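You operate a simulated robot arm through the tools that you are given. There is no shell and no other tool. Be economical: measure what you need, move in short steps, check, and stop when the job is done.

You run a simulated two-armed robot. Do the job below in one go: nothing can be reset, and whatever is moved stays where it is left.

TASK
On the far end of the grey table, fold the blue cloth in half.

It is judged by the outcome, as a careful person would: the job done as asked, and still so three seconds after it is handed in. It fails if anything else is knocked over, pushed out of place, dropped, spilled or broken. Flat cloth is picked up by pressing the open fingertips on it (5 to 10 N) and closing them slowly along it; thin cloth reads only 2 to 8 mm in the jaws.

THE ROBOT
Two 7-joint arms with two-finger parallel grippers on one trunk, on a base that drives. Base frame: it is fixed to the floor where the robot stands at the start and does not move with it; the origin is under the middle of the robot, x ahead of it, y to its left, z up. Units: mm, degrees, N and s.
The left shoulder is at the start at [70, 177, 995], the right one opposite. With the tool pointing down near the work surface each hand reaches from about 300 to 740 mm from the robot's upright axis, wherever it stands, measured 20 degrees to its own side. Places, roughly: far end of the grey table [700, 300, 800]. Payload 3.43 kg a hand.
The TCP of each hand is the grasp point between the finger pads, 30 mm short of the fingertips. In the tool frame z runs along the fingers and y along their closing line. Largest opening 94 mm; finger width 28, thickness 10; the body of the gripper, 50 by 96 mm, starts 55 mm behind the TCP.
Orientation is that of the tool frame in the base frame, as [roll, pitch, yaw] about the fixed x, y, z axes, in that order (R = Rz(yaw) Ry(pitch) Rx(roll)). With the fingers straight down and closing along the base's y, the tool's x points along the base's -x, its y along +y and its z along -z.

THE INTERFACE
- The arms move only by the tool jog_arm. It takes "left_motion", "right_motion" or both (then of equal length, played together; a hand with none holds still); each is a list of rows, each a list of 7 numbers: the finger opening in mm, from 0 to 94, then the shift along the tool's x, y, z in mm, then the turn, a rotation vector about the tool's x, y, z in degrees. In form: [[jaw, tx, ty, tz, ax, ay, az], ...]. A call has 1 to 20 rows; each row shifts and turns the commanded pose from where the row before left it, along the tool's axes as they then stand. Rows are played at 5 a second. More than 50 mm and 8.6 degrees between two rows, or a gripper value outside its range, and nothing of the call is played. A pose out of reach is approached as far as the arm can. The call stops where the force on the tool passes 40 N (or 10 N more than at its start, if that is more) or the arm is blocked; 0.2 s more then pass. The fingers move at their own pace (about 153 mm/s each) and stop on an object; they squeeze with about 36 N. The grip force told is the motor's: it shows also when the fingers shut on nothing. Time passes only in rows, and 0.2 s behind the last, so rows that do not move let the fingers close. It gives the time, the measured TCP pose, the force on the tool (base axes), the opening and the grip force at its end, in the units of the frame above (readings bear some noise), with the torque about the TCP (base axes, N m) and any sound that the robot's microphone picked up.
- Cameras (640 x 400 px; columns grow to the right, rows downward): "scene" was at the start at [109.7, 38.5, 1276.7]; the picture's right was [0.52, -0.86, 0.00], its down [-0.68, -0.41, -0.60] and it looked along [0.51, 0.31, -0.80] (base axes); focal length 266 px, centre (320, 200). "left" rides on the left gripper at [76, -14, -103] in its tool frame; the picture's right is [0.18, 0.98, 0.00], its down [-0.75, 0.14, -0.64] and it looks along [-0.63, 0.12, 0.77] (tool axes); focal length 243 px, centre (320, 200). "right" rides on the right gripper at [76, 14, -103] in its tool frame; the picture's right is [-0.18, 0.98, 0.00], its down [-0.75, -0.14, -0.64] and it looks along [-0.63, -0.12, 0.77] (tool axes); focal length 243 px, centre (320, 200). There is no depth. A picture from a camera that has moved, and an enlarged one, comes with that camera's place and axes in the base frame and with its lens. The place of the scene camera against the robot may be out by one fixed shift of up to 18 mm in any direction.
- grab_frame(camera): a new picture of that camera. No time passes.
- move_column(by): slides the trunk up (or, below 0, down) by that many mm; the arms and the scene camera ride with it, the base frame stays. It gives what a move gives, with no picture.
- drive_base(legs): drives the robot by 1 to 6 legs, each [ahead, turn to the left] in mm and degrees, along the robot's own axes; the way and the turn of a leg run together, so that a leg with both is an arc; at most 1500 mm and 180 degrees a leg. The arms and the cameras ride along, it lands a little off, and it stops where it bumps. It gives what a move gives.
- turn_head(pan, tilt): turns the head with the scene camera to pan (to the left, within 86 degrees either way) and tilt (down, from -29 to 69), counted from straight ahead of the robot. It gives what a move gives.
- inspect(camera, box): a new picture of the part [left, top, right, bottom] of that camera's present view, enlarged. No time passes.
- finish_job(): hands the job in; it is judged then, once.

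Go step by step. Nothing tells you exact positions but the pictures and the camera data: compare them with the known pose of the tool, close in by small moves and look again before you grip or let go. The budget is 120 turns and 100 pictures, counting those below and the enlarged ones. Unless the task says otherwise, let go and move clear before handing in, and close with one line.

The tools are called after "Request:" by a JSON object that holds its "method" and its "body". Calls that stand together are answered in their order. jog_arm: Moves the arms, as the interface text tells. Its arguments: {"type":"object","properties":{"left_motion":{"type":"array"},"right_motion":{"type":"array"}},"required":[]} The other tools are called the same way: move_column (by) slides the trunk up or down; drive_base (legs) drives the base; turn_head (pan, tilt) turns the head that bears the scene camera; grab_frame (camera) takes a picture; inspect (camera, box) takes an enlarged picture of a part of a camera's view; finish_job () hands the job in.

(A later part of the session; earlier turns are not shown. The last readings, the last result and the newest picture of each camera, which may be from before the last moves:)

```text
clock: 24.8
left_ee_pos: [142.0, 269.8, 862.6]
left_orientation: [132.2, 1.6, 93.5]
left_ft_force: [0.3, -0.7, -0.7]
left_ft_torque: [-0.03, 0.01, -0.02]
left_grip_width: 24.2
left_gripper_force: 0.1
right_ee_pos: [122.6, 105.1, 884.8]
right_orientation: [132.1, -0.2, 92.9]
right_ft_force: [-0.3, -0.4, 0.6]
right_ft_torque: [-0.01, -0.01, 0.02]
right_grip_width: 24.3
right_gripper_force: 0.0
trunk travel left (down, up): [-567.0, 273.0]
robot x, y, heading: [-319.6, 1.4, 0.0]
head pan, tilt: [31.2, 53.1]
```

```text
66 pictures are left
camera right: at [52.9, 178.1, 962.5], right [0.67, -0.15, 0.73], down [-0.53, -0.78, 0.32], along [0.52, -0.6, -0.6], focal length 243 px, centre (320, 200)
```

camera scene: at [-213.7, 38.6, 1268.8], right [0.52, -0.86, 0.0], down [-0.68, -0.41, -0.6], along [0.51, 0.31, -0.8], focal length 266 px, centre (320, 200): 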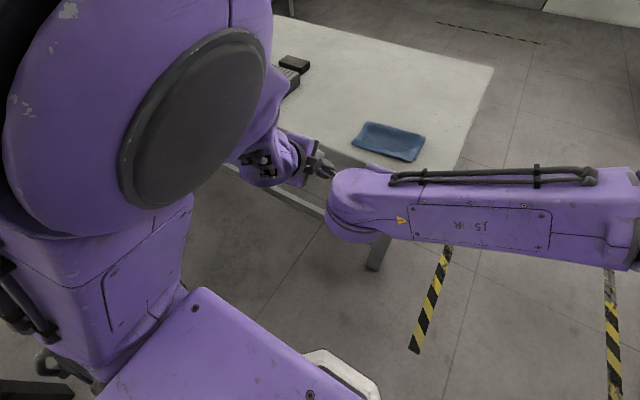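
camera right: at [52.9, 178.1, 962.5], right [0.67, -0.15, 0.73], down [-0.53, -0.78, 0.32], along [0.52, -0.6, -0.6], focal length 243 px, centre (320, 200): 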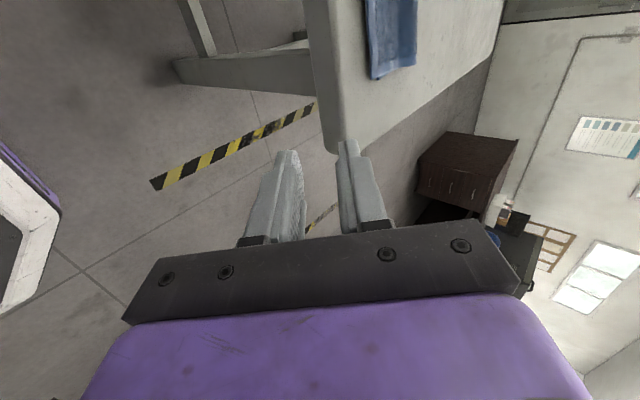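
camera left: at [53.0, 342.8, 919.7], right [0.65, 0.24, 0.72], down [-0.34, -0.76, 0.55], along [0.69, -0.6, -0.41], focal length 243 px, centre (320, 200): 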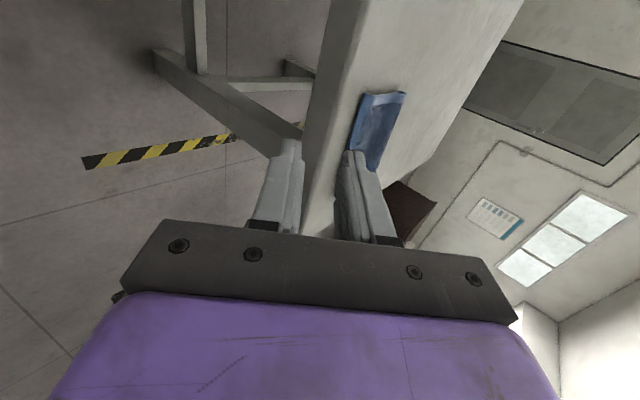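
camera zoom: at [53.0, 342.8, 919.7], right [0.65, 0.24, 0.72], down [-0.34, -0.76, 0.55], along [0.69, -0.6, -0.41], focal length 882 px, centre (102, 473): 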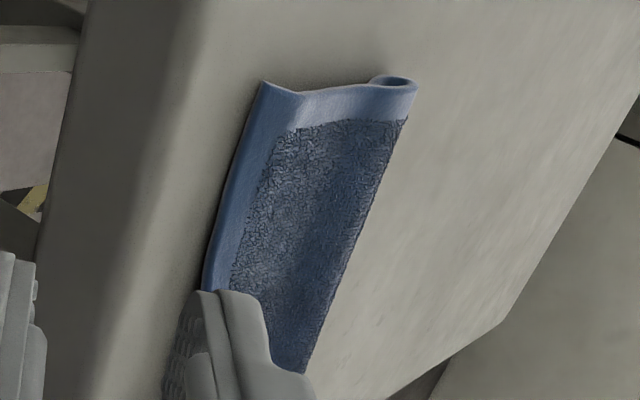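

The fold looks clean, with the top layer overhanging the near-right corner by roughly 15–20 mm. I'll raise the trunk, straighten the hands and go back for a view from above to measure the alignment.

Request:
{"method": "move_column", "body": {"by": 120}}

Request:
{"method": "jog_arm", "body": {"left_motion": [[24, 0, 0, 0, 8, 0, 0], [24, 0, 0, 0, 8, 0, 0], [24, 0, 0, 0, 8, 0, 0], [24, 0, 0, 0, 8, 0, 0], [24, 0, 0, 0, 8, 0, 0], [24, 0, 0, 0, 8, 0, 0]], "right_motion": [[24, 0, 0, 0, 8, 0, 0], [24, 0, 0, 0, 8, 0, 0], [24, 0, 0, 0, 8, 0, 0], [24, 0, 0, 0, 8, 0, 0], [24, 0, 0, 0, 8, 0, 0], [24, 0, 0, 0, 8, 0, 0]]}}

Request:
{"method": "drive_base", "body": {"legs": [[250, 0]]}}

Request:
{"method": "grab_frame", "body": {"camera": "left"}}

Request:
{"method": "grab_frame", "body": {"camera": "right"}}

Request:
{"method": "grab_frame", "body": {"camera": "scene"}}

```text
clock: 26.3
left_ee_pos: [143.6, 270.1, 981.7]
left_orientation: [132.2, 1.8, 93.5]
left_ft_force: [-0.4, -0.1, 0.8]
left_ft_torque: [-0.02, 0.02, 0.02]
left_grip_width: 23.9
left_gripper_force: 0.0
right_ee_pos: [124.2, 105.3, 1003.3]
right_orientation: [132.0, -0.1, 92.8]
right_ft_force: [0.3, -0.5, -0.4]
right_ft_torque: [0.03, -0.02, 0.01]
right_grip_width: 23.7
right_gripper_force: 0.1
trunk travel left (down, up): [-687.0, 153.0]
robot x, y, heading: [-321.6, 2.4, 0.2]
head pan, tilt: [31.2, 53.1]
```

```text
clock: 27.7
left_ee_pos: [146.9, 271.0, 986.7]
left_orientation: [179.5, 3.8, 94.1]
left_ft_force: [1.3, -0.1, -0.9]
left_ft_torque: [-0.02, 0.01, 0.01]
left_grip_width: 23.8
left_gripper_force: 0.1
right_ee_pos: [124.8, 106.2, 1003.3]
right_orientation: [-179.8, 0.0, 93.1]
right_ft_force: [-0.1, -0.8, 0.1]
right_ft_torque: [0.01, 0.02, 0.01]
right_grip_width: 24.2
right_gripper_force: 0.0
trunk travel left (down, up): [-687.0, 153.0]
robot x, y, heading: [-324.6, 1.2, -0.0]
head pan, tilt: [31.2, 53.1]
```

```text
clock: 29.5
left_ee_pos: [389.9, 276.8, 982.4]
left_orientation: [-179.9, 3.7, 95.1]
left_ft_force: [-0.3, -0.3, -0.4]
left_ft_torque: [0.0, -0.05, -0.03]
left_grip_width: 24.0
left_gripper_force: 0.1
right_ee_pos: [371.9, 111.4, 1002.8]
right_orientation: [179.9, -0.2, 93.4]
right_ft_force: [-0.7, -0.1, -0.1]
right_ft_torque: [-0.02, -0.01, 0.0]
right_grip_width: 24.0
right_gripper_force: 0.1
trunk travel left (down, up): [-687.0, 153.0]
robot x, y, heading: [-74.8, 2.8, 0.5]
head pan, tilt: [31.2, 53.1]
```

```text
65 pictures are left
camera left: at [369.2, 359.1, 1081.4], right [0.96, 0.27, -0.01], down [0.2, -0.7, 0.69], along [0.18, -0.67, -0.72], focal length 243 px, centre (320, 200)
```

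left: 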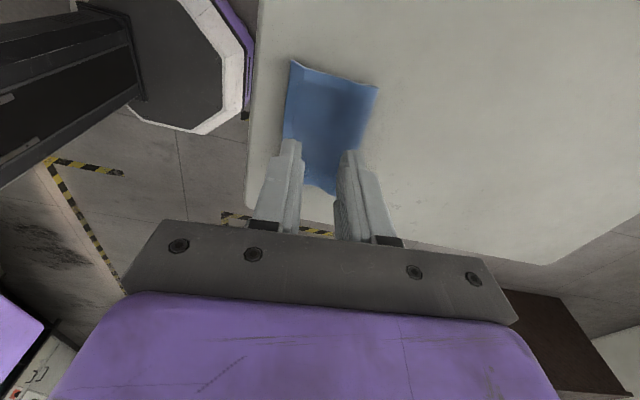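

```text
64 pictures are left
camera right: at [381.7, 187.4, 1106.0], right [0.99, -0.13, 0.0], down [-0.1, -0.76, 0.64], along [-0.08, -0.64, -0.77], focal length 243 px, centre (320, 200)
```

right: 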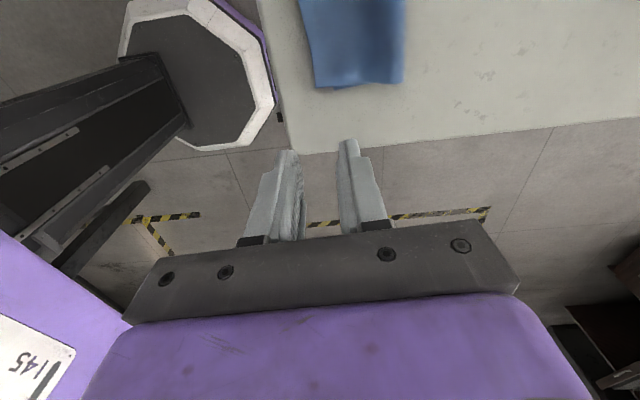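

```text
63 pictures are left
camera scene: at [35.1, 40.5, 1388.8], right [0.52, -0.85, 0.0], down [-0.68, -0.42, -0.6], along [0.51, 0.32, -0.8], focal length 266 px, centre (320, 200)
```

scene: 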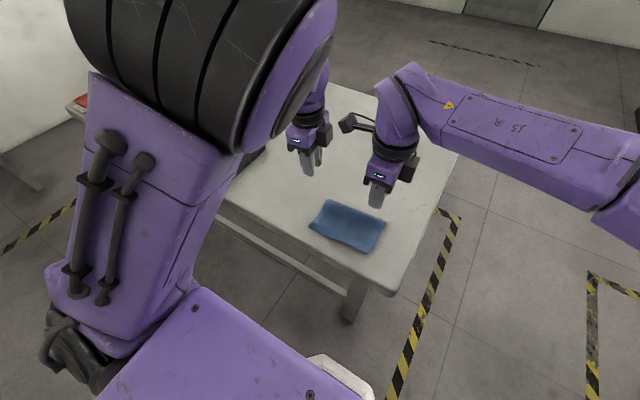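

Request:
{"method": "inspect", "body": {"camera": "scene", "box": [290, 185, 410, 265]}}

Request:
{"method": "inspect", "body": {"camera": "right", "box": [260, 0, 440, 110]}}

Request:
{"method": "inspect", "body": {"camera": "left", "box": [260, 40, 400, 150]}}

```text
5.00 times, centred on (350, 225) of scene
camera zoom: at [35.1, 40.5, 1388.8], right [0.52, -0.85, 0.0], down [-0.68, -0.42, -0.6], along [0.51, 0.32, -0.8], focal length 1332 px, centre (170, 75)
```

zoom: 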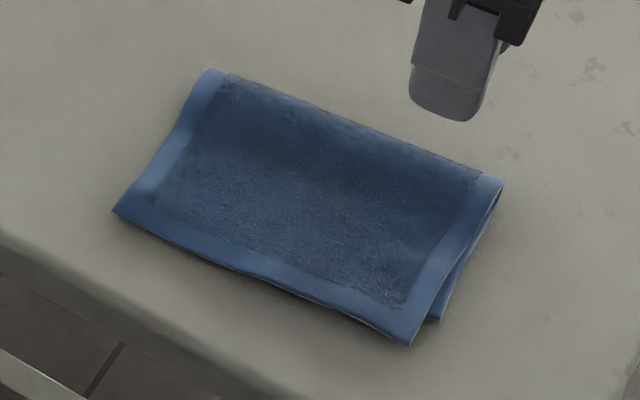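

```text
3.56 times, centred on (350, 55) of right
camera zoom: at [381.7, 187.4, 1106.0], right [0.99, -0.13, 0.0], down [-0.1, -0.76, 0.64], along [-0.08, -0.64, -0.77], focal length 863 px, centre (213, 716)
```

zoom: 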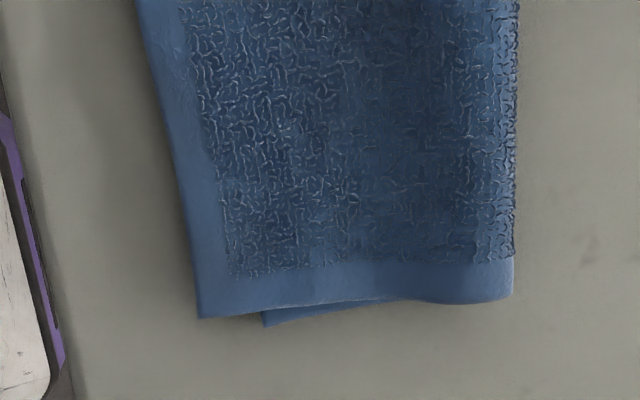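

```text
3.64 times, centred on (330, 95) of left
camera zoom: at [369.2, 359.1, 1081.4], right [0.96, 0.27, -0.01], down [0.2, -0.7, 0.69], along [0.18, -0.67, -0.72], focal length 882 px, centre (284, 582)
```

zoom: 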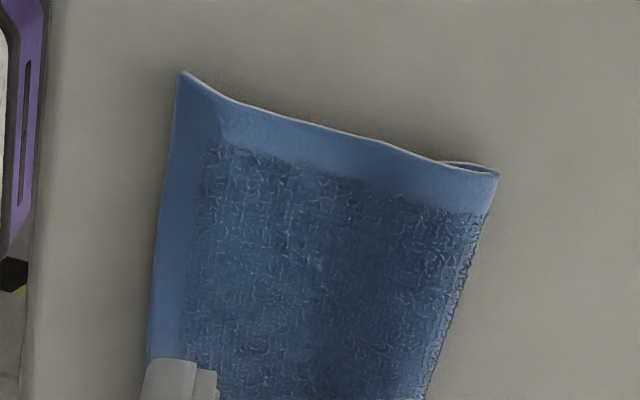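

The top layer overhangs the near edge by about 24 mm on the right and 30 mm on the left, so the fold isn't a true half yet. I'll turn the jaws to close along y, pinch only the overhanging strip, lift it slightly and shift it about 27 mm toward +x.

Request:
{"method": "jog_arm", "body": {"left_motion": [[24, 0, 0, 0, 0, 3.7, 0], [24, 0, 0, 0, 0, 0, -8.5], [24, 0, 0, 0, 0, 0, -8.5], [24, 0, 0, 0, 0, 0, -8.5], [24, 0, 0, 0, 0, 0, -8.5], [24, 0, 0, 0, 0, 0, -8.5], [24, 0, 0, 0, 0, 0, -8.5], [24, 0, 0, 0, 0, 0, -8.5], [24, 0, 0, 0, 0, 0, -8.5], [24, 0, 0, 0, 0, 0, -8.5], [24, 0, 0, 0, 0, 0, -8.5]], "right_motion": [[24, 0, 0, 0, 0, 0, -2.6], [24, 0, 0, 0, 0, 0, -8.4], [24, 0, 0, 0, 0, 0, -8.4], [24, 0, 0, 0, 0, 0, -8.4], [24, 0, 0, 0, 0, 0, -8.4], [24, 0, 0, 0, 0, 0, -8.4], [24, 0, 0, 0, 0, 0, -8.4], [24, 0, 0, 0, 0, 0, -8.4], [24, 0, 0, 0, 0, 0, -8.4], [24, 0, 0, 0, 0, 0, -8.4], [24, 0, 0, 0, 0, 0, -8.4]]}}

Request:
{"method": "grab_frame", "body": {"camera": "left"}}

Request:
{"method": "grab_frame", "body": {"camera": "right"}}

```text
clock: 31.9
left_ee_pos: [389.9, 278.6, 981.5]
left_orientation: [-177.7, 0.0, -178.8]
left_ft_force: [-0.2, -0.3, 0.3]
left_ft_torque: [0.01, -0.03, 0.0]
left_grip_width: 23.9
left_gripper_force: 0.1
right_ee_pos: [370.6, 111.0, 1003.1]
right_orientation: [179.9, 0.0, -179.7]
right_ft_force: [0.1, 0.3, 0.3]
right_ft_torque: [0.01, -0.01, 0.03]
right_grip_width: 24.1
right_gripper_force: 0.2
trunk travel left (down, up): [-687.0, 153.0]
robot x, y, heading: [-75.4, 1.5, 0.7]
head pan, tilt: [31.2, 53.1]
```

```text
59 pictures are left
camera left: at [314.6, 268.0, 1086.5], right [-0.2, 0.98, -0.04], down [0.75, 0.18, 0.64], along [0.63, 0.1, -0.77], focal length 243 px, centre (320, 200)
```

left: 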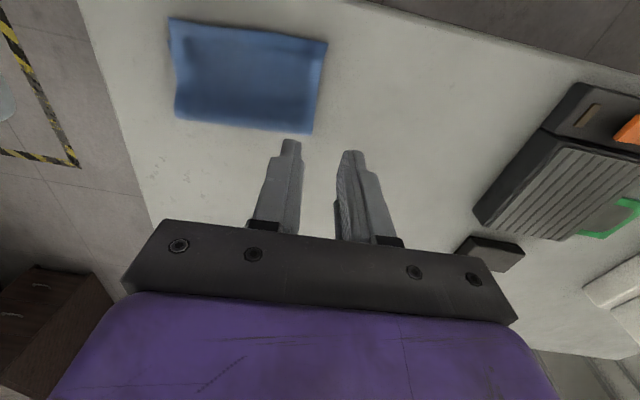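

```text
58 pictures are left
camera right: at [295.4, 124.5, 1105.9], right [0.18, 0.98, 0.0], down [0.75, -0.14, 0.64], along [0.63, -0.12, -0.77], focal length 243 px, centre (320, 200)
```

right: 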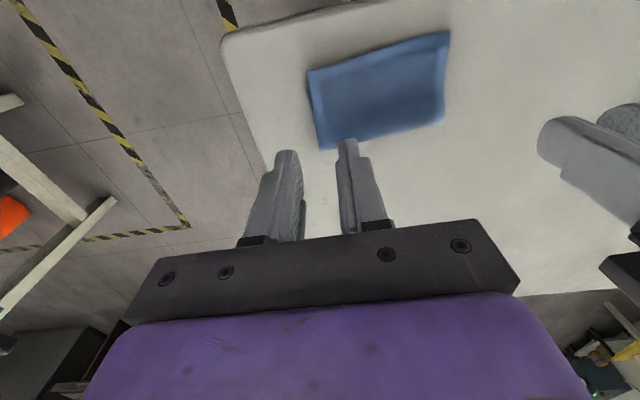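

These views put the right near corner of the top layer about 24 mm past the bottom layer, while the left corner seems only slightly over. So I'll correct only the right corner: the left hand goes aside and the right hand goes down over the overhanging strip.

Request:
{"method": "jog_arm", "body": {"left_motion": [[24, 0, 40, 0, 0, 0, 0], [24, 0, 40, 0, 0, 0, 0], [24, 0, 20, 0, 0, 0, 0], [24, 0, 0, 0, 0, 0, 0], [24, 0, 0, 0, 0, 0, 0]], "right_motion": [[30, 0, 10, 40, 0, 0, 0], [30, 0, 0, 45, 0, 0, 0], [30, 0, 0, 45, 0, 0, 0], [30, 0, 0, 40, 0, 0, 0], [30, 0, 0, 30, 0, 0, 0]]}}

Request:
{"method": "grab_frame", "body": {"camera": "right"}}

Request:
{"method": "grab_frame", "body": {"camera": "left"}}

```text
clock: 33.1
left_ee_pos: [386.3, 387.4, 976.0]
left_orientation: [-177.6, 0.0, -178.2]
left_ft_force: [-0.3, -1.1, -0.8]
left_ft_torque: [0.01, 0.01, 0.02]
left_grip_width: 24.0
left_gripper_force: 0.0
right_ee_pos: [372.6, 120.5, 799.8]
right_orientation: [179.9, 0.0, 180.0]
right_ft_force: [-0.2, 0.3, -0.2]
right_ft_torque: [0.01, 0.04, 0.04]
right_grip_width: 29.8
right_gripper_force: 0.1
trunk travel left (down, up): [-687.0, 153.0]
robot x, y, heading: [-71.2, 2.3, 0.5]
head pan, tilt: [31.2, 53.1]
```

```text
57 pictures are left
camera right: at [296.2, 134.9, 902.7], right [0.18, 0.98, 0.0], down [0.75, -0.14, 0.64], along [0.63, -0.12, -0.77], focal length 243 px, centre (320, 200)
```

right: 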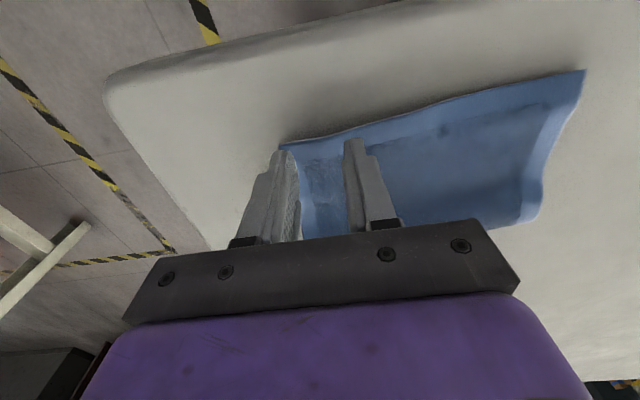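

```text
56 pictures are left
camera left: at [310.7, 375.8, 1080.2], right [-0.21, 0.98, -0.04], down [0.75, 0.19, 0.64], along [0.63, 0.11, -0.77], focal length 243 px, centre (320, 200)
```

left: 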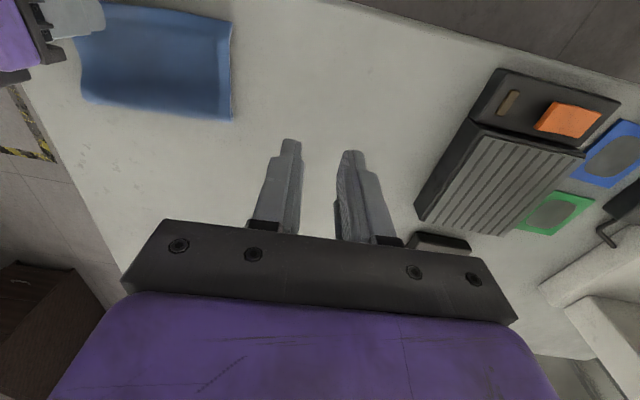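

The fingers straddle the corner strip as planned. I'll lower to contact and close slowly.

Request:
{"method": "jog_arm", "body": {"right_motion": [[30, 2, 0, 10, 0, 0, 0], [30, 0, 0, 5, 0, 0, 0], [30, 0, 0, 2.5, 0, 0, 0]]}}

```text
clock: 33.9
left_ee_pos: [385.5, 388.7, 974.7]
left_orientation: [-177.8, -0.2, -178.1]
left_ft_force: [-0.6, 0.2, -0.4]
left_ft_torque: [0.02, -0.06, 0.0]
left_grip_width: 23.9
left_gripper_force: 0.0
right_ee_pos: [370.5, 121.9, 785.4]
right_orientation: [179.9, 0.2, 180.0]
right_ft_force: [0.6, 0.3, 2.9]
right_ft_torque: [0.04, -0.08, 0.03]
right_grip_width: 29.7
right_gripper_force: 0.1
trunk travel left (down, up): [-687.0, 153.0]
robot x, y, heading: [-75.5, 0.4, 0.6]
head pan, tilt: [31.2, 53.1]
```

Contact came about 3 mm early, so the finger fronts may be on the double layer. I'll move 6 mm toward −x and press again.

Request:
{"method": "jog_arm", "body": {"right_motion": [[30, 0, 0, -5, 0, 0, 0], [30, 6, 0, 0, 0, 0, 0], [30, 0, 0, 5, 0, 0, 0], [30, 0, 0, 1.5, 0, 0, 0]]}}

Request:
{"method": "grab_frame", "body": {"camera": "right"}}

```text
clock: 34.9
left_ee_pos: [383.2, 387.2, 975.1]
left_orientation: [-177.8, -0.2, -178.2]
left_ft_force: [-0.4, 0.1, 0.5]
left_ft_torque: [0.01, -0.01, 0.02]
left_grip_width: 24.2
left_gripper_force: 0.0
right_ee_pos: [364.9, 119.3, 784.3]
right_orientation: [180.0, 0.1, -179.9]
right_ft_force: [2.0, 1.6, 8.0]
right_ft_torque: [0.17, -0.12, 0.0]
right_grip_width: 30.3
right_gripper_force: 0.1
trunk travel left (down, up): [-687.0, 153.0]
robot x, y, heading: [-73.0, 6.7, 0.4]
head pan, tilt: [31.2, 53.1]
```

```text
55 pictures are left
camera right: at [288.2, 134.6, 886.9], right [0.18, 0.98, 0.0], down [0.75, -0.14, 0.64], along [0.63, -0.12, -0.77], focal length 243 px, centre (320, 200)
```

right: 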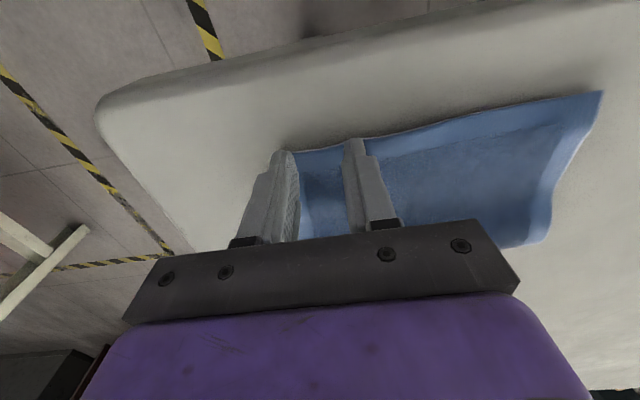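

The torque shows only the +y finger's front pressing, on the double layer. I'll move nearer the corner with a narrower opening.

Request:
{"method": "jog_arm", "body": {"right_motion": [[22, 0, 0, -6, 0, 0, 0], [22, 3, -7, 0, 0, 0, 0], [22, 0, 0, 5, 0, 0, 0], [22, 0, 0, 2.5, 0, 0, 0]]}}

```text
clock: 35.9
left_ee_pos: [384.1, 385.5, 974.9]
left_orientation: [-177.7, -0.1, -178.2]
left_ft_force: [-0.3, 0.4, 0.4]
left_ft_torque: [-0.03, -0.01, 0.02]
left_grip_width: 23.9
left_gripper_force: 0.0
right_ee_pos: [359.8, 114.3, 784.0]
right_orientation: [179.9, 0.1, 179.9]
right_ft_force: [1.8, 0.2, 7.7]
right_ft_torque: [0.09, -0.16, 0.0]
right_grip_width: 21.9
right_gripper_force: 0.0
trunk travel left (down, up): [-687.0, 153.0]
robot x, y, heading: [-74.3, 2.3, 0.5]
head pan, tilt: [31.2, 53.1]
```

It bears mostly on the front still, but the force is suitable. I'll try the slow close and check what was picked up.

Request:
{"method": "jog_arm", "body": {"right_motion": [[20, 0, 0, 0, 0, 0, 0], [18, 0, 0, 0, 0, 0, 0], [16, 0, 0, 0, 0, 0, 0], [14, 0, 0, 0, 0, 0, 0], [12, 0, 0, 0, 0, 0, 0], [10, 0, 0, 0, 0, 0, 0], [8, 0, 0, 0, 0, 0, 0], [6, 0, 0, 0, 0, 0, 0], [4, 0, 0, 0, 0, 0, 0], [2, 0, 0, 0, 0, 0, 0], [0, 0, 0, 0, 0, 0, 0], [0, 0, 0, 0, 0, 0, 0], [0, 0, 0, 0, 0, 0, 0], [0, 0, 0, -12, 0, 0, 0]]}}

Request:
{"method": "grab_frame", "body": {"camera": "right"}}

Request:
{"method": "inspect", "body": {"camera": "scene", "box": [280, 180, 420, 280]}}

```text
clock: 38.9
left_ee_pos: [386.5, 387.1, 976.0]
left_orientation: [-177.8, -0.2, -178.2]
left_ft_force: [0.1, -0.2, 0.0]
left_ft_torque: [-0.02, -0.01, -0.01]
left_grip_width: 23.9
left_gripper_force: 0.1
right_ee_pos: [360.8, 114.1, 795.4]
right_orientation: [179.9, -0.1, -180.0]
right_ft_force: [0.5, 0.6, 1.0]
right_ft_torque: [0.0, -0.02, 0.0]
right_grip_width: 3.6
right_gripper_force: 36.3
trunk travel left (down, up): [-687.0, 153.0]
robot x, y, heading: [-69.8, 0.7, 0.6]
head pan, tilt: [31.2, 53.1]
```

```text
54 pictures are left
camera right: at [284.7, 128.6, 897.0], right [0.19, 0.98, 0.0], down [0.75, -0.14, 0.64], along [0.63, -0.12, -0.77], focal length 243 px, centre (320, 200)
```

right: 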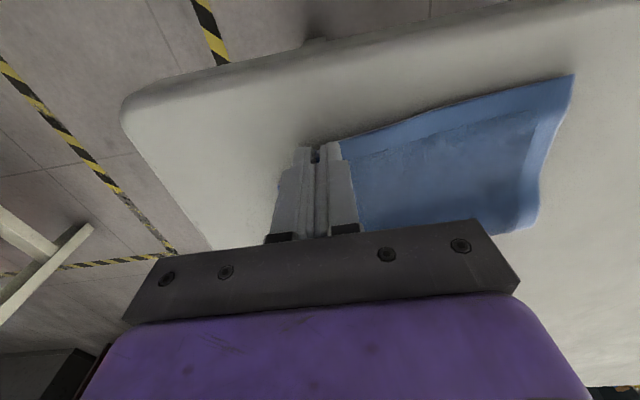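

```text
4.00 times, centred on (350, 230) of scene
camera zoom: at [35.8, 40.5, 1388.5], right [0.52, -0.85, 0.0], down [-0.68, -0.42, -0.6], along [0.51, 0.32, -0.8], focal length 1066 px, centre (200, 80)
```

zoom: 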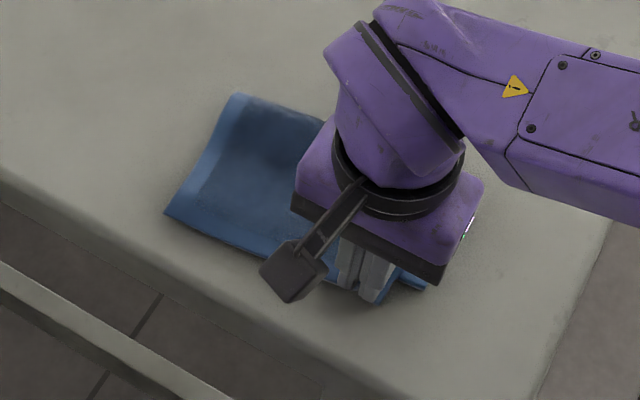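

The right hand holds about 3.6 mm, a single-layer ridge, and the bottom corner is still on the table. I'll lift a little more, carry it 20 mm toward +x and lower again.

Request:
{"method": "jog_arm", "body": {"right_motion": [[0, 0, 0, -12, 0, 0, 0], [0, -7, -1.5, 0, 0, 0, 0], [0, -7, -1.5, 0, 0, 0, 0], [0, -7, -1, 0, 0, 0, 0], [0, 0, 0, 8, 0, 0, 0], [0, 0, 0, 8, 0, 0, 0], [0, 0, 0, 4, 0, 0, 0]]}}

Request:
{"method": "grab_frame", "body": {"camera": "right"}}

Request:
{"method": "inspect", "body": {"camera": "scene", "box": [280, 180, 420, 280]}}

```text
clock: 40.5
left_ee_pos: [384.7, 386.4, 976.0]
left_orientation: [-177.7, -0.1, -178.2]
left_ft_force: [-0.2, -0.1, -0.1]
left_ft_torque: [0.01, -0.04, -0.01]
left_grip_width: 24.0
left_gripper_force: 0.1
right_ee_pos: [380.2, 111.0, 788.9]
right_orientation: [180.0, 0.1, -180.0]
right_ft_force: [-0.8, -0.9, 3.0]
right_ft_torque: [-0.05, 0.0, -0.02]
right_grip_width: 3.5
right_gripper_force: 36.1
trunk travel left (down, up): [-687.0, 153.0]
robot x, y, heading: [-74.3, 1.4, 0.3]
head pan, tilt: [31.2, 53.1]
```

```text
52 pictures are left
camera right: at [305.3, 125.5, 889.9], right [0.18, 0.98, 0.0], down [0.75, -0.14, 0.64], along [0.63, -0.12, -0.77], focal length 243 px, centre (320, 200)
```

right: 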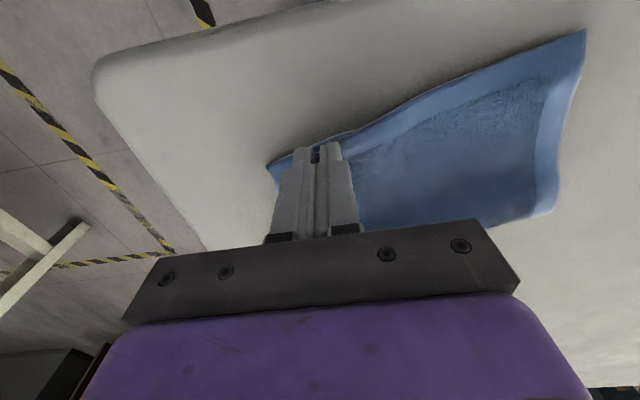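

```text
4.00 times, centred on (350, 230) of scene
camera zoom: at [35.4, 40.5, 1388.8], right [0.52, -0.85, 0.0], down [-0.68, -0.42, -0.6], along [0.51, 0.32, -0.8], focal length 1066 px, centre (200, 80)
```

zoom: 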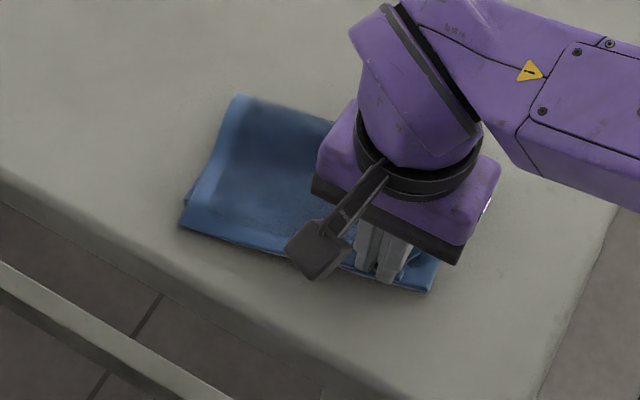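

The edges now look close to aligned. I'll release gently and lift clear.

Request:
{"method": "jog_arm", "body": {"right_motion": [[8, 0, 0, -1, 0, 0, 0], [14, 0, 0, -2, 0, 0, 0], [18, 0, 0, -3, 0, 0, 0], [18, 0, 0, -20, 0, 0, 0], [18, 0, 0, -40, 0, 0, 0], [18, 0, 0, -40, 0, 0, 0], [18, 0, -30, -40, 0, 0, 0], [18, 0, -40, -20, 0, 0, 0], [18, 0, -40, 0, 0, 0, 0]]}}

Request:
{"method": "inspect", "body": {"camera": "scene", "box": [290, 180, 410, 270]}}

Request:
{"method": "grab_frame", "body": {"camera": "right"}}

Request:
{"method": "inspect", "body": {"camera": "left", "box": [60, 0, 260, 140]}}

```text
clock: 42.5
left_ee_pos: [385.7, 386.0, 976.5]
left_orientation: [-177.9, -0.1, -178.2]
left_ft_force: [-0.9, -0.7, 0.8]
left_ft_torque: [0.04, -0.02, 0.04]
left_grip_width: 24.0
left_gripper_force: 0.1
right_ee_pos: [382.2, -0.6, 952.0]
right_orientation: [179.8, 0.0, 180.0]
right_ft_force: [-0.5, -1.1, -1.0]
right_ft_torque: [-0.01, 0.01, 0.01]
right_grip_width: 18.1
right_gripper_force: 0.0
trunk travel left (down, up): [-687.0, 153.0]
robot x, y, heading: [-76.2, 0.3, 0.5]
head pan, tilt: [31.2, 53.1]
```

```text
4.44 times, centred on (350, 225) of scene
camera zoom: at [35.5, 38.4, 1388.8], right [0.52, -0.85, 0.0], down [-0.68, -0.42, -0.6], along [0.51, 0.32, -0.8], focal length 1184 px, centre (187, 89)
```

zoom: 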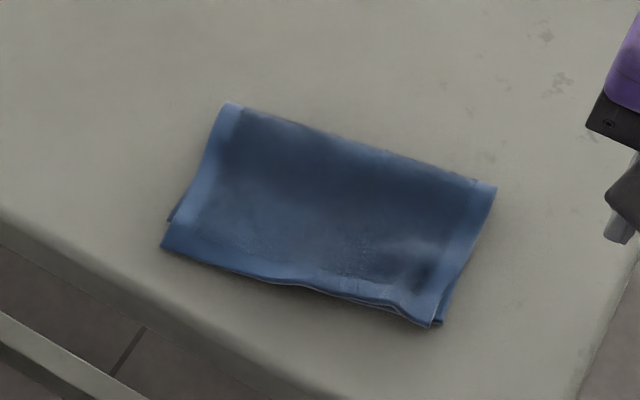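

```text
49 pictures are left
camera right: at [306.0, 13.5, 1054.0], right [0.18, 0.98, 0.0], down [0.75, -0.14, 0.64], along [0.63, -0.12, -0.77], focal length 243 px, centre (320, 200)
```

right: 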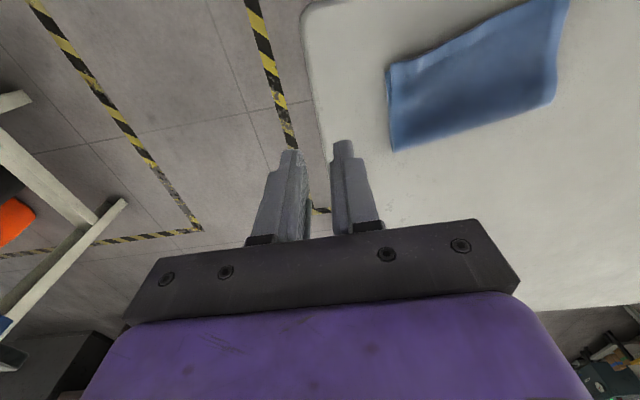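

```text
2.86 times, centred on (160, 70) of left
camera zoom: at [310.2, 374.1, 1080.5], right [-0.22, 0.98, -0.04], down [0.75, 0.19, 0.63], along [0.63, 0.11, -0.77], focal length 693 px, centre (777, 571)
```

zoom: 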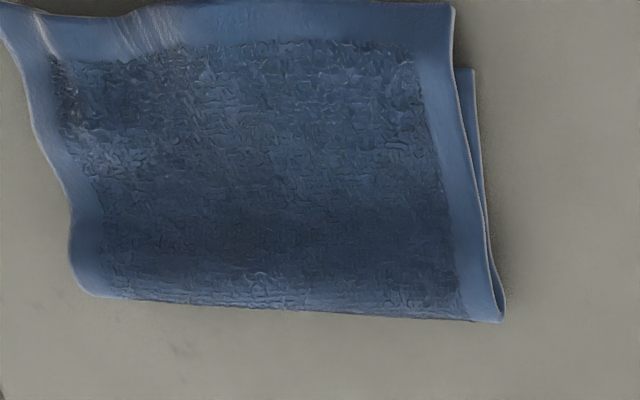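

The right corner is now aligned to within a few millimetres. The cloth pivoted, though: the left top corner sits at about (341,244), while the bottom corner is at (359,251). I'll do the same fix with the left hand.

Request:
{"method": "jog_arm", "body": {"left_motion": [[22, 11.2, -39.4, 0, 0, 0, 0], [22, 11.2, -39.4, 0, 0, 0, 0], [22, 11.2, -39.4, 0, 0, 0, 0], [22, 11.2, -39.4, 0, 0, 0, 0], [22, 0, 0, 0, -2.2, 0, 0], [22, 0, 0, 0, 0, 0, -8], [22, 0, 0, 44, 0, 0, 0], [22, 0, 0, 44, 0, 0, 0], [22, 0, 0, 44, 0, 0, 0], [22, 0, 0, 36, 0, 0, 0]]}}

Request:
{"method": "grab_frame", "body": {"camera": "left"}}

```text
clock: 44.7
left_ee_pos: [342.3, 232.1, 798.6]
left_orientation: [-180.0, -0.1, -170.1]
left_ft_force: [-0.6, 0.3, -0.3]
left_ft_torque: [0.0, 0.01, 0.0]
left_grip_width: 21.9
left_gripper_force: 0.1
left hand out of reach, approached as far as the arm can: row 5, 6
right_ee_pos: [382.9, -0.3, 950.3]
right_orientation: [180.0, 0.0, 180.0]
right_ft_force: [-0.7, -0.6, -0.3]
right_ft_torque: [0.01, -0.02, 0.03]
right_grip_width: 18.0
right_gripper_force: 0.1
trunk travel left (down, up): [-687.0, 153.0]
robot x, y, heading: [-78.3, -1.4, 0.7]
head pan, tilt: [31.2, 53.1]
```

```text
47 pictures are left
camera left: at [269.8, 205.4, 901.9], right [-0.35, 0.94, 0.0], down [0.72, 0.27, 0.64], along [0.6, 0.22, -0.77], focal length 243 px, centre (320, 200)
```

left: 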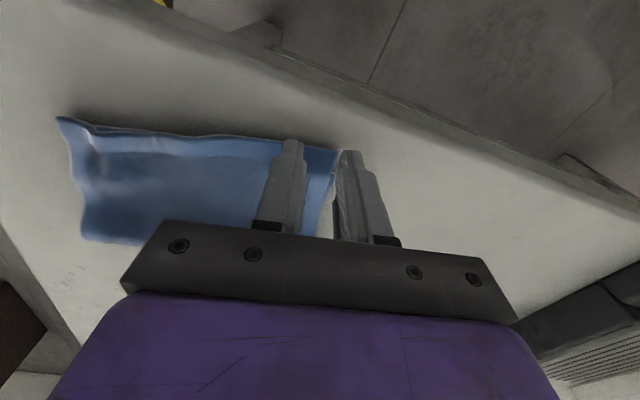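

The corner is confirmed at (339,243). I'll nudge into place and press down.

Request:
{"method": "jog_arm", "body": {"left_motion": [[22, -2.8, -5.6, 4, 0, 0, 0], [22, 0, 0, 6, 0, 0, 0], [22, 0, 0, 4, 0, 0, 0], [22, 0, 0, 2, 0, 0, 0]]}}

Request:
{"method": "grab_frame", "body": {"camera": "left"}}

```text
clock: 45.7
left_ee_pos: [344.5, 228.3, 784.2]
left_orientation: [179.2, 0.1, -170.6]
left_ft_force: [1.6, -4.3, 19.3]
left_ft_torque: [-0.28, -0.33, -0.03]
left_grip_width: 22.4
left_gripper_force: 0.2
right_ee_pos: [381.7, -1.3, 951.7]
right_orientation: [179.8, 0.0, -180.0]
right_ft_force: [0.6, 0.0, 0.5]
right_ft_torque: [0.01, -0.03, 0.0]
right_grip_width: 18.0
right_gripper_force: 0.0
trunk travel left (down, up): [-687.0, 153.0]
robot x, y, heading: [-72.4, 0.2, 0.4]
head pan, tilt: [31.2, 53.1]
```

```text
46 pictures are left
camera left: at [272.1, 200.2, 886.8], right [-0.34, 0.94, 0.01], down [0.72, 0.25, 0.65], along [0.6, 0.23, -0.76], focal length 243 px, centre (320, 200)
```

left: 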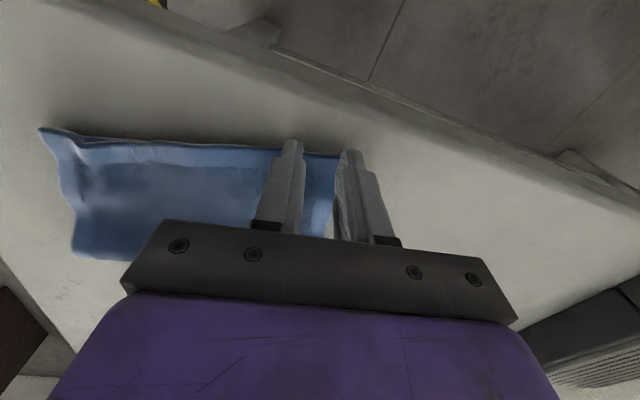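

It is pressing too hard, on the double layer at the front. I'll back off slightly, move 4 mm outward and press more lightly.

Request:
{"method": "jog_arm", "body": {"left_motion": [[22, 0, 0, -5, 0, 0, 0], [22, 4, 1, 0, 0, 0, 0], [22, 0, 0, 3, 0, 0, 0], [22, 0, 0, 1.3, 0, 0, 0]]}}

```text
clock: 46.7
left_ee_pos: [338.6, 231.5, 783.5]
left_orientation: [179.2, 0.1, -170.6]
left_ft_force: [-1.6, 8.0, 32.8]
left_ft_torque: [-0.12, -0.4, 0.1]
left_grip_width: 17.9
left_gripper_force: 0.1
right_ee_pos: [379.5, 1.2, 953.3]
right_orientation: [179.9, 0.2, -180.0]
right_ft_force: [-0.7, 0.8, 0.6]
right_ft_torque: [-0.03, 0.0, 0.0]
right_grip_width: 18.0
right_gripper_force: 0.2
trunk travel left (down, up): [-687.0, 153.0]
robot x, y, heading: [-75.4, 1.2, 0.5]
head pan, tilt: [31.2, 53.1]
```

The force is too high, so I'll raise by small steps.

Request:
{"method": "jog_arm", "body": {"left_motion": [[22, 0, 0, -1.5, 0, 0, 0], [22, 0, 0, 0, 0, 0, 0]]}}

Request:
{"method": "grab_frame", "body": {"camera": "left"}}

```text
clock: 47.3
left_ee_pos: [338.5, 230.7, 783.2]
left_orientation: [179.1, 0.1, -170.5]
left_ft_force: [2.0, 5.6, 28.4]
left_ft_torque: [-0.14, -0.51, 0.14]
left_grip_width: 18.9
left_gripper_force: 0.0
right_ee_pos: [380.9, 0.9, 952.4]
right_orientation: [179.9, 0.2, 180.0]
right_ft_force: [-0.2, 0.3, 0.7]
right_ft_torque: [0.0, 0.0, 0.01]
right_grip_width: 17.8
right_gripper_force: 0.0
trunk travel left (down, up): [-687.0, 153.0]
robot x, y, heading: [-73.8, -1.1, 0.6]
head pan, tilt: [31.2, 53.1]
```

```text
45 pictures are left
camera left: at [266.3, 203.2, 886.7], right [-0.34, 0.94, 0.02], down [0.72, 0.25, 0.64], along [0.6, 0.23, -0.76], focal length 243 px, centre (320, 200)
```

left: 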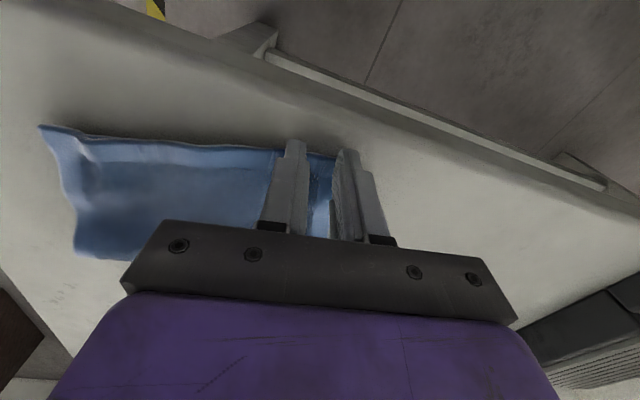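

Request:
{"method": "jog_arm", "body": {"left_motion": [[20, 0, 0, -2, 0, 0, 0], [20, 0, 0, 0, 0, 0, 0]]}}

```text
clock: 47.9
left_ee_pos: [338.1, 230.8, 783.7]
left_orientation: [179.1, -0.3, -170.5]
left_ft_force: [4.2, 1.7, 17.5]
left_ft_torque: [-0.13, -0.35, 0.06]
left_grip_width: 19.2
left_gripper_force: 0.0
right_ee_pos: [381.1, 0.4, 951.9]
right_orientation: [179.9, 0.1, -180.0]
right_ft_force: [0.7, 0.5, -0.8]
right_ft_torque: [0.0, 0.01, 0.02]
right_grip_width: 17.9
right_gripper_force: 0.1
trunk travel left (down, up): [-687.0, 153.0]
robot x, y, heading: [-74.3, 3.2, 0.3]
head pan, tilt: [31.2, 53.1]
```

The force is easing. I'll raise a touch more and close slowly.

Request:
{"method": "jog_arm", "body": {"left_motion": [[18, 0, 0, -1.5, 0, 0, 0], [16, 0, 0, 0, 0, 0, 0], [14, 0, 0, 0, 0, 0, 0], [12, 0, 0, 0, 0, 0, 0], [10, 0, 0, 0, 0, 0, 0], [8, 0, 0, 0, 0, 0, 0], [6, 0, 0, 0, 0, 0, 0], [4, 0, 0, 0, 0, 0, 0], [2, 0, 0, 0, 0, 0, 0], [0, 0, 0, 0, 0, 0, 0], [0, 0, 0, 0, 0, 0, 0], [0, 0, 0, 0, 0, 0, 0], [0, 0, 0, -12, 0, 0, 0]]}}

Request:
{"method": "grab_frame", "body": {"camera": "left"}}

Request:
{"method": "grab_frame", "body": {"camera": "scene"}}

```text
clock: 50.7
left_ee_pos: [331.8, 234.1, 787.6]
left_orientation: [178.8, -1.8, -170.0]
left_ft_force: [0.4, 0.3, 0.0]
left_ft_torque: [-0.02, -0.04, 0.0]
left_grip_width: 3.4
left_gripper_force: 36.6
right_ee_pos: [382.5, 1.4, 951.0]
right_orientation: [180.0, 0.1, 180.0]
right_ft_force: [-0.6, 0.5, 0.0]
right_ft_torque: [0.01, -0.03, 0.03]
right_grip_width: 18.0
right_gripper_force: 0.0
trunk travel left (down, up): [-687.0, 153.0]
robot x, y, heading: [-76.5, -1.6, 0.7]
head pan, tilt: [31.2, 53.1]
```

```text
44 pictures are left
camera left: at [263.1, 205.6, 893.2], right [-0.35, 0.94, 0.03], down [0.74, 0.26, 0.62], along [0.57, 0.24, -0.78], focal length 243 px, centre (320, 200)
```

left: 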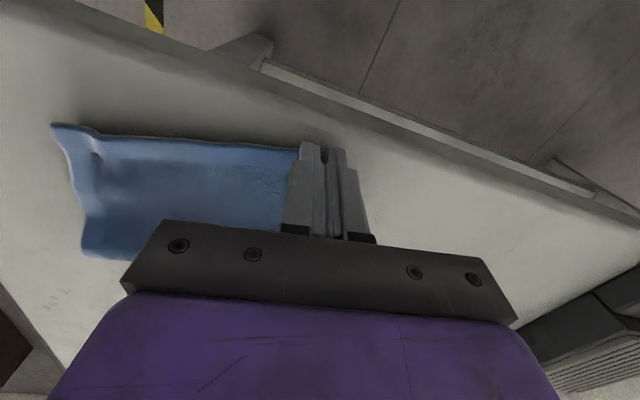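

```text
43 pictures are left
camera scene: at [35.5, 40.6, 1388.6], right [0.52, -0.85, 0.0], down [-0.68, -0.42, -0.6], along [0.51, 0.32, -0.8], focal length 266 px, centre (320, 200)
```

scene: 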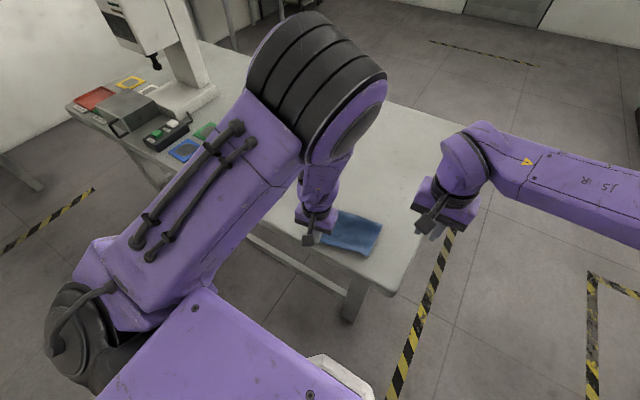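

It holds 3.4 mm. I'll lift and carry it 22 mm toward +x and 6 mm toward +y, then check.

Request:
{"method": "jog_arm", "body": {"left_motion": [[0, -2, 0, -8, 0, 0, 0], [0, -3, 0, -8, 0, 0, 0], [0, -7, 1, 0, 0, 0, 0], [0, -8, 1, 0, 0, 0, 0]]}}

Request:
{"method": "grab_frame", "body": {"camera": "left"}}

Request:
{"method": "inspect", "body": {"camera": "scene", "box": [280, 180, 420, 280]}}

Request:
{"method": "inspect", "body": {"camera": "right", "box": [360, 0, 640, 180]}}

```text
clock: 51.7
left_ee_pos: [356.3, 236.2, 807.6]
left_orientation: [179.4, -1.1, -169.8]
left_ft_force: [-0.1, 0.2, -0.3]
left_ft_torque: [0.06, -0.03, -0.05]
left_grip_width: 3.3
left_gripper_force: 36.1
right_ee_pos: [381.0, 2.0, 952.1]
right_orientation: [179.8, 0.0, -179.9]
right_ft_force: [-0.2, 0.0, -0.1]
right_ft_torque: [-0.01, 0.02, -0.01]
right_grip_width: 17.9
right_gripper_force: 0.1
trunk travel left (down, up): [-687.0, 153.0]
robot x, y, heading: [-71.1, -1.3, 0.5]
head pan, tilt: [31.2, 53.1]
```

```text
42 pictures are left
camera left: at [285.6, 208.6, 912.9], right [-0.35, 0.94, 0.01], down [0.73, 0.27, 0.63], along [0.58, 0.23, -0.78], focal length 243 px, centre (320, 200)
```

left: 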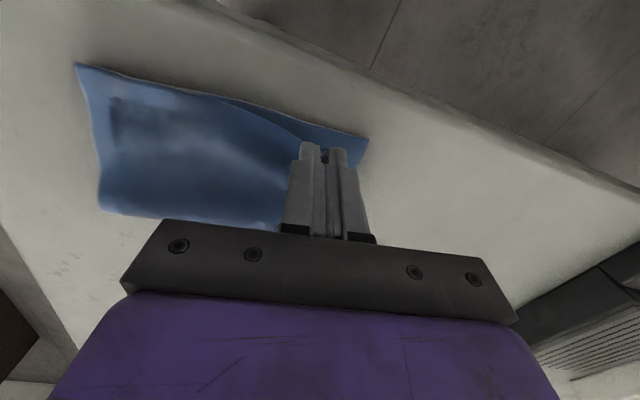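

```text
4.00 times, centred on (350, 230) of scene
camera zoom: at [35.7, 40.5, 1388.7], right [0.52, -0.85, 0.0], down [-0.68, -0.42, -0.6], along [0.51, 0.32, -0.8], focal length 1066 px, centre (200, 80)
```

zoom: 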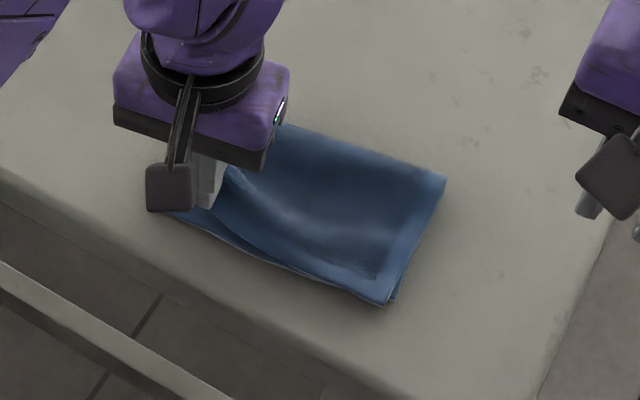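

```text
2.22 times, centred on (500, 90) of right
camera zoom: at [306.3, 15.4, 1053.7], right [0.18, 0.98, 0.0], down [0.75, -0.14, 0.64], along [0.63, -0.12, -0.77], focal length 539 px, centre (-80, 444)
```

zoom: 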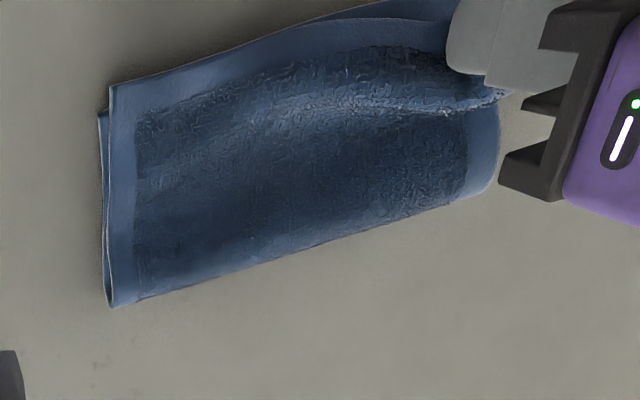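

Only the top layer is lifted, which is what I wanted. The bottom near-left corner is now at about (341,267) because the cloth moved a bit when I pressed, so I'll place the held corner over it, lower and release.

Request:
{"method": "jog_arm", "body": {"left_motion": [[0, 4.3, 4.3, 0, 0, 0, 0], [0, 4.3, 4.3, 0, 0, 0, 0], [0, 0, 0, 8, 0, 0, 0], [0, 0, 0, 8, 0, 0, 0]]}}

Request:
{"method": "grab_frame", "body": {"camera": "left"}}

Request:
{"method": "inspect", "body": {"camera": "right", "box": [360, 0, 640, 180]}}

```text
clock: 52.7
left_ee_pos: [352.1, 239.5, 800.8]
left_orientation: [-180.0, 0.1, -170.4]
left_ft_force: [0.2, 0.8, -0.7]
left_ft_torque: [-0.02, -0.02, 0.01]
left_grip_width: 3.2
left_gripper_force: 35.7
right_ee_pos: [381.3, 0.8, 951.8]
right_orientation: [179.9, 0.0, 180.0]
right_ft_force: [-0.3, 0.1, 0.1]
right_ft_torque: [0.01, 0.02, 0.0]
right_grip_width: 18.1
right_gripper_force: 0.1
trunk travel left (down, up): [-687.0, 153.0]
robot x, y, heading: [-71.7, 4.1, 0.5]
head pan, tilt: [31.2, 53.1]
```

```text
39 pictures are left
camera left: at [280.5, 212.9, 904.4], right [-0.35, 0.94, 0.0], down [0.72, 0.27, 0.64], along [0.6, 0.22, -0.77], focal length 243 px, centre (320, 200)
```

left: 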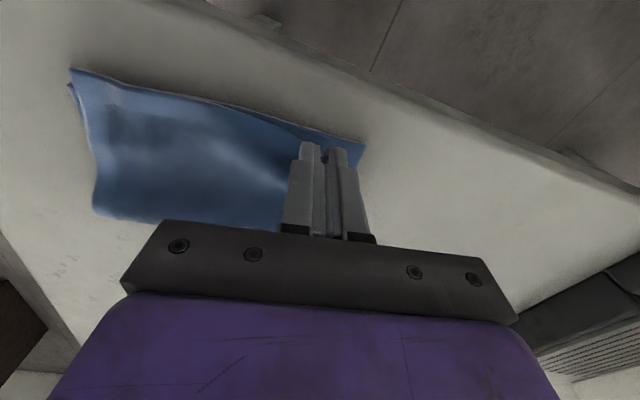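

```text
2.22 times, centred on (500, 90) of right
camera zoom: at [306.5, 15.6, 1053.6], right [0.18, 0.98, 0.0], down [0.75, -0.14, 0.64], along [0.63, -0.12, -0.77], focal length 539 px, centre (-80, 444)
```

zoom: 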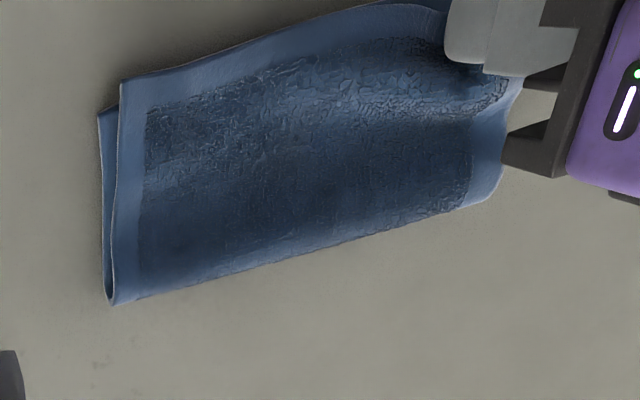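

Pulling further toward +y drags the right corner with it, so I'll ease back a little, lower to the table and release.

Request:
{"method": "jog_arm", "body": {"left_motion": [[0, 3.5, -2.4, 6, 0, 0, 0], [0, 0, 0, 6, 0, 0, 0], [0, 0, 0, 0, 0, 0, 0], [7, 0, 0, 0, 0, 0, 0], [12, 0, 0, -2, 0, 0, 0], [16, 0, 0, -3, 0, 0, 0], [16, 0, 0, -15, 0, 0, 0], [16, 0, 0, -35, 0, 0, 0], [16, 0, 0, -40, 0, 0, 0], [16, 0, 30, -40, 0, 0, 0], [16, 0, 40, -30, 0, 0, 0], [16, 0, 40, 0, 0, 0, 0], [16, 0, 40, 0, 0, 0, 0]]}}

Request:
{"method": "grab_frame", "body": {"camera": "left"}}

Request:
{"method": "inspect", "body": {"camera": "right", "box": [360, 0, 640, 180]}}

Request:
{"method": "inspect", "body": {"camera": "scene", "box": [290, 180, 410, 270]}}

```text
clock: 54.6
left_ee_pos: [288.3, 239.3, 783.6]
left_orientation: [177.6, -11.7, -169.6]
left_ft_force: [-0.4, -0.3, -0.2]
left_ft_torque: [-0.01, -0.01, -0.02]
left_grip_width: 16.2
left_gripper_force: 0.0
right_ee_pos: [382.0, 2.1, 951.5]
right_orientation: [-179.9, 0.1, -179.9]
right_ft_force: [1.4, 0.1, 0.4]
right_ft_torque: [-0.04, 0.0, -0.02]
right_grip_width: 17.9
right_gripper_force: 0.1
trunk travel left (down, up): [-687.0, 153.0]
robot x, y, heading: [-78.8, 0.9, 0.5]
head pan, tilt: [31.2, 53.1]
stopped in row 9 (left hand): the arm was blocked; the commanded pose is now the measured one
```

```text
37 pictures are left
camera left: at [238.5, 212.1, 899.8], right [-0.34, 0.94, 0.08], down [0.84, 0.27, 0.48], along [0.43, 0.23, -0.87], focal length 243 px, centre (320, 200)
```

left: 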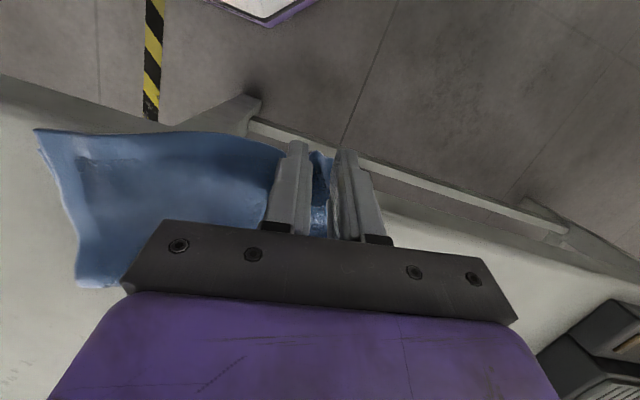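

```text
2.22 times, centred on (500, 90) of right
camera zoom: at [306.9, 16.2, 1053.2], right [0.18, 0.98, 0.0], down [0.75, -0.14, 0.64], along [0.63, -0.12, -0.77], focal length 539 px, centre (-80, 444)
```

zoom: 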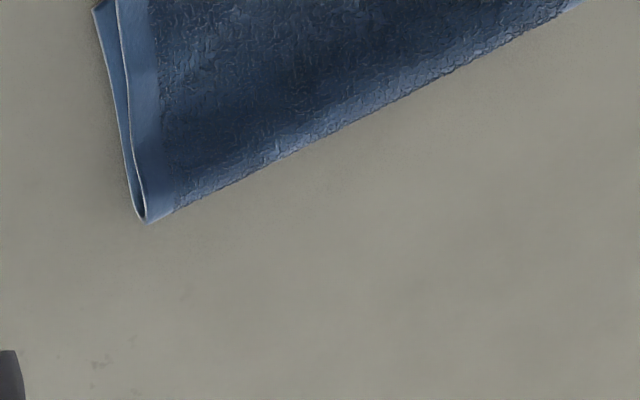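

```text
4.44 times, centred on (350, 225) of scene
camera zoom: at [36.4, 41.6, 1388.3], right [0.52, -0.85, 0.0], down [-0.68, -0.42, -0.6], along [0.51, 0.31, -0.8], focal length 1184 px, centre (187, 89)
```

zoom: 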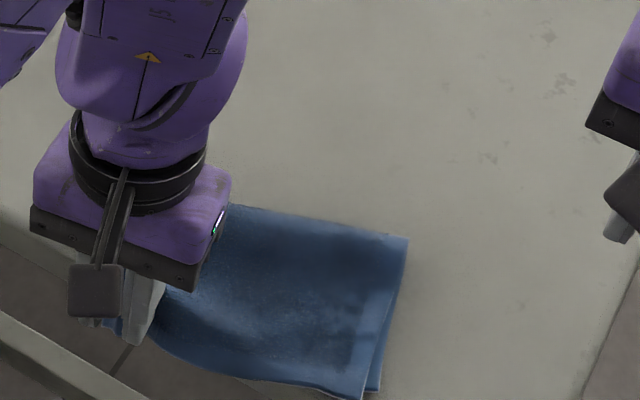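

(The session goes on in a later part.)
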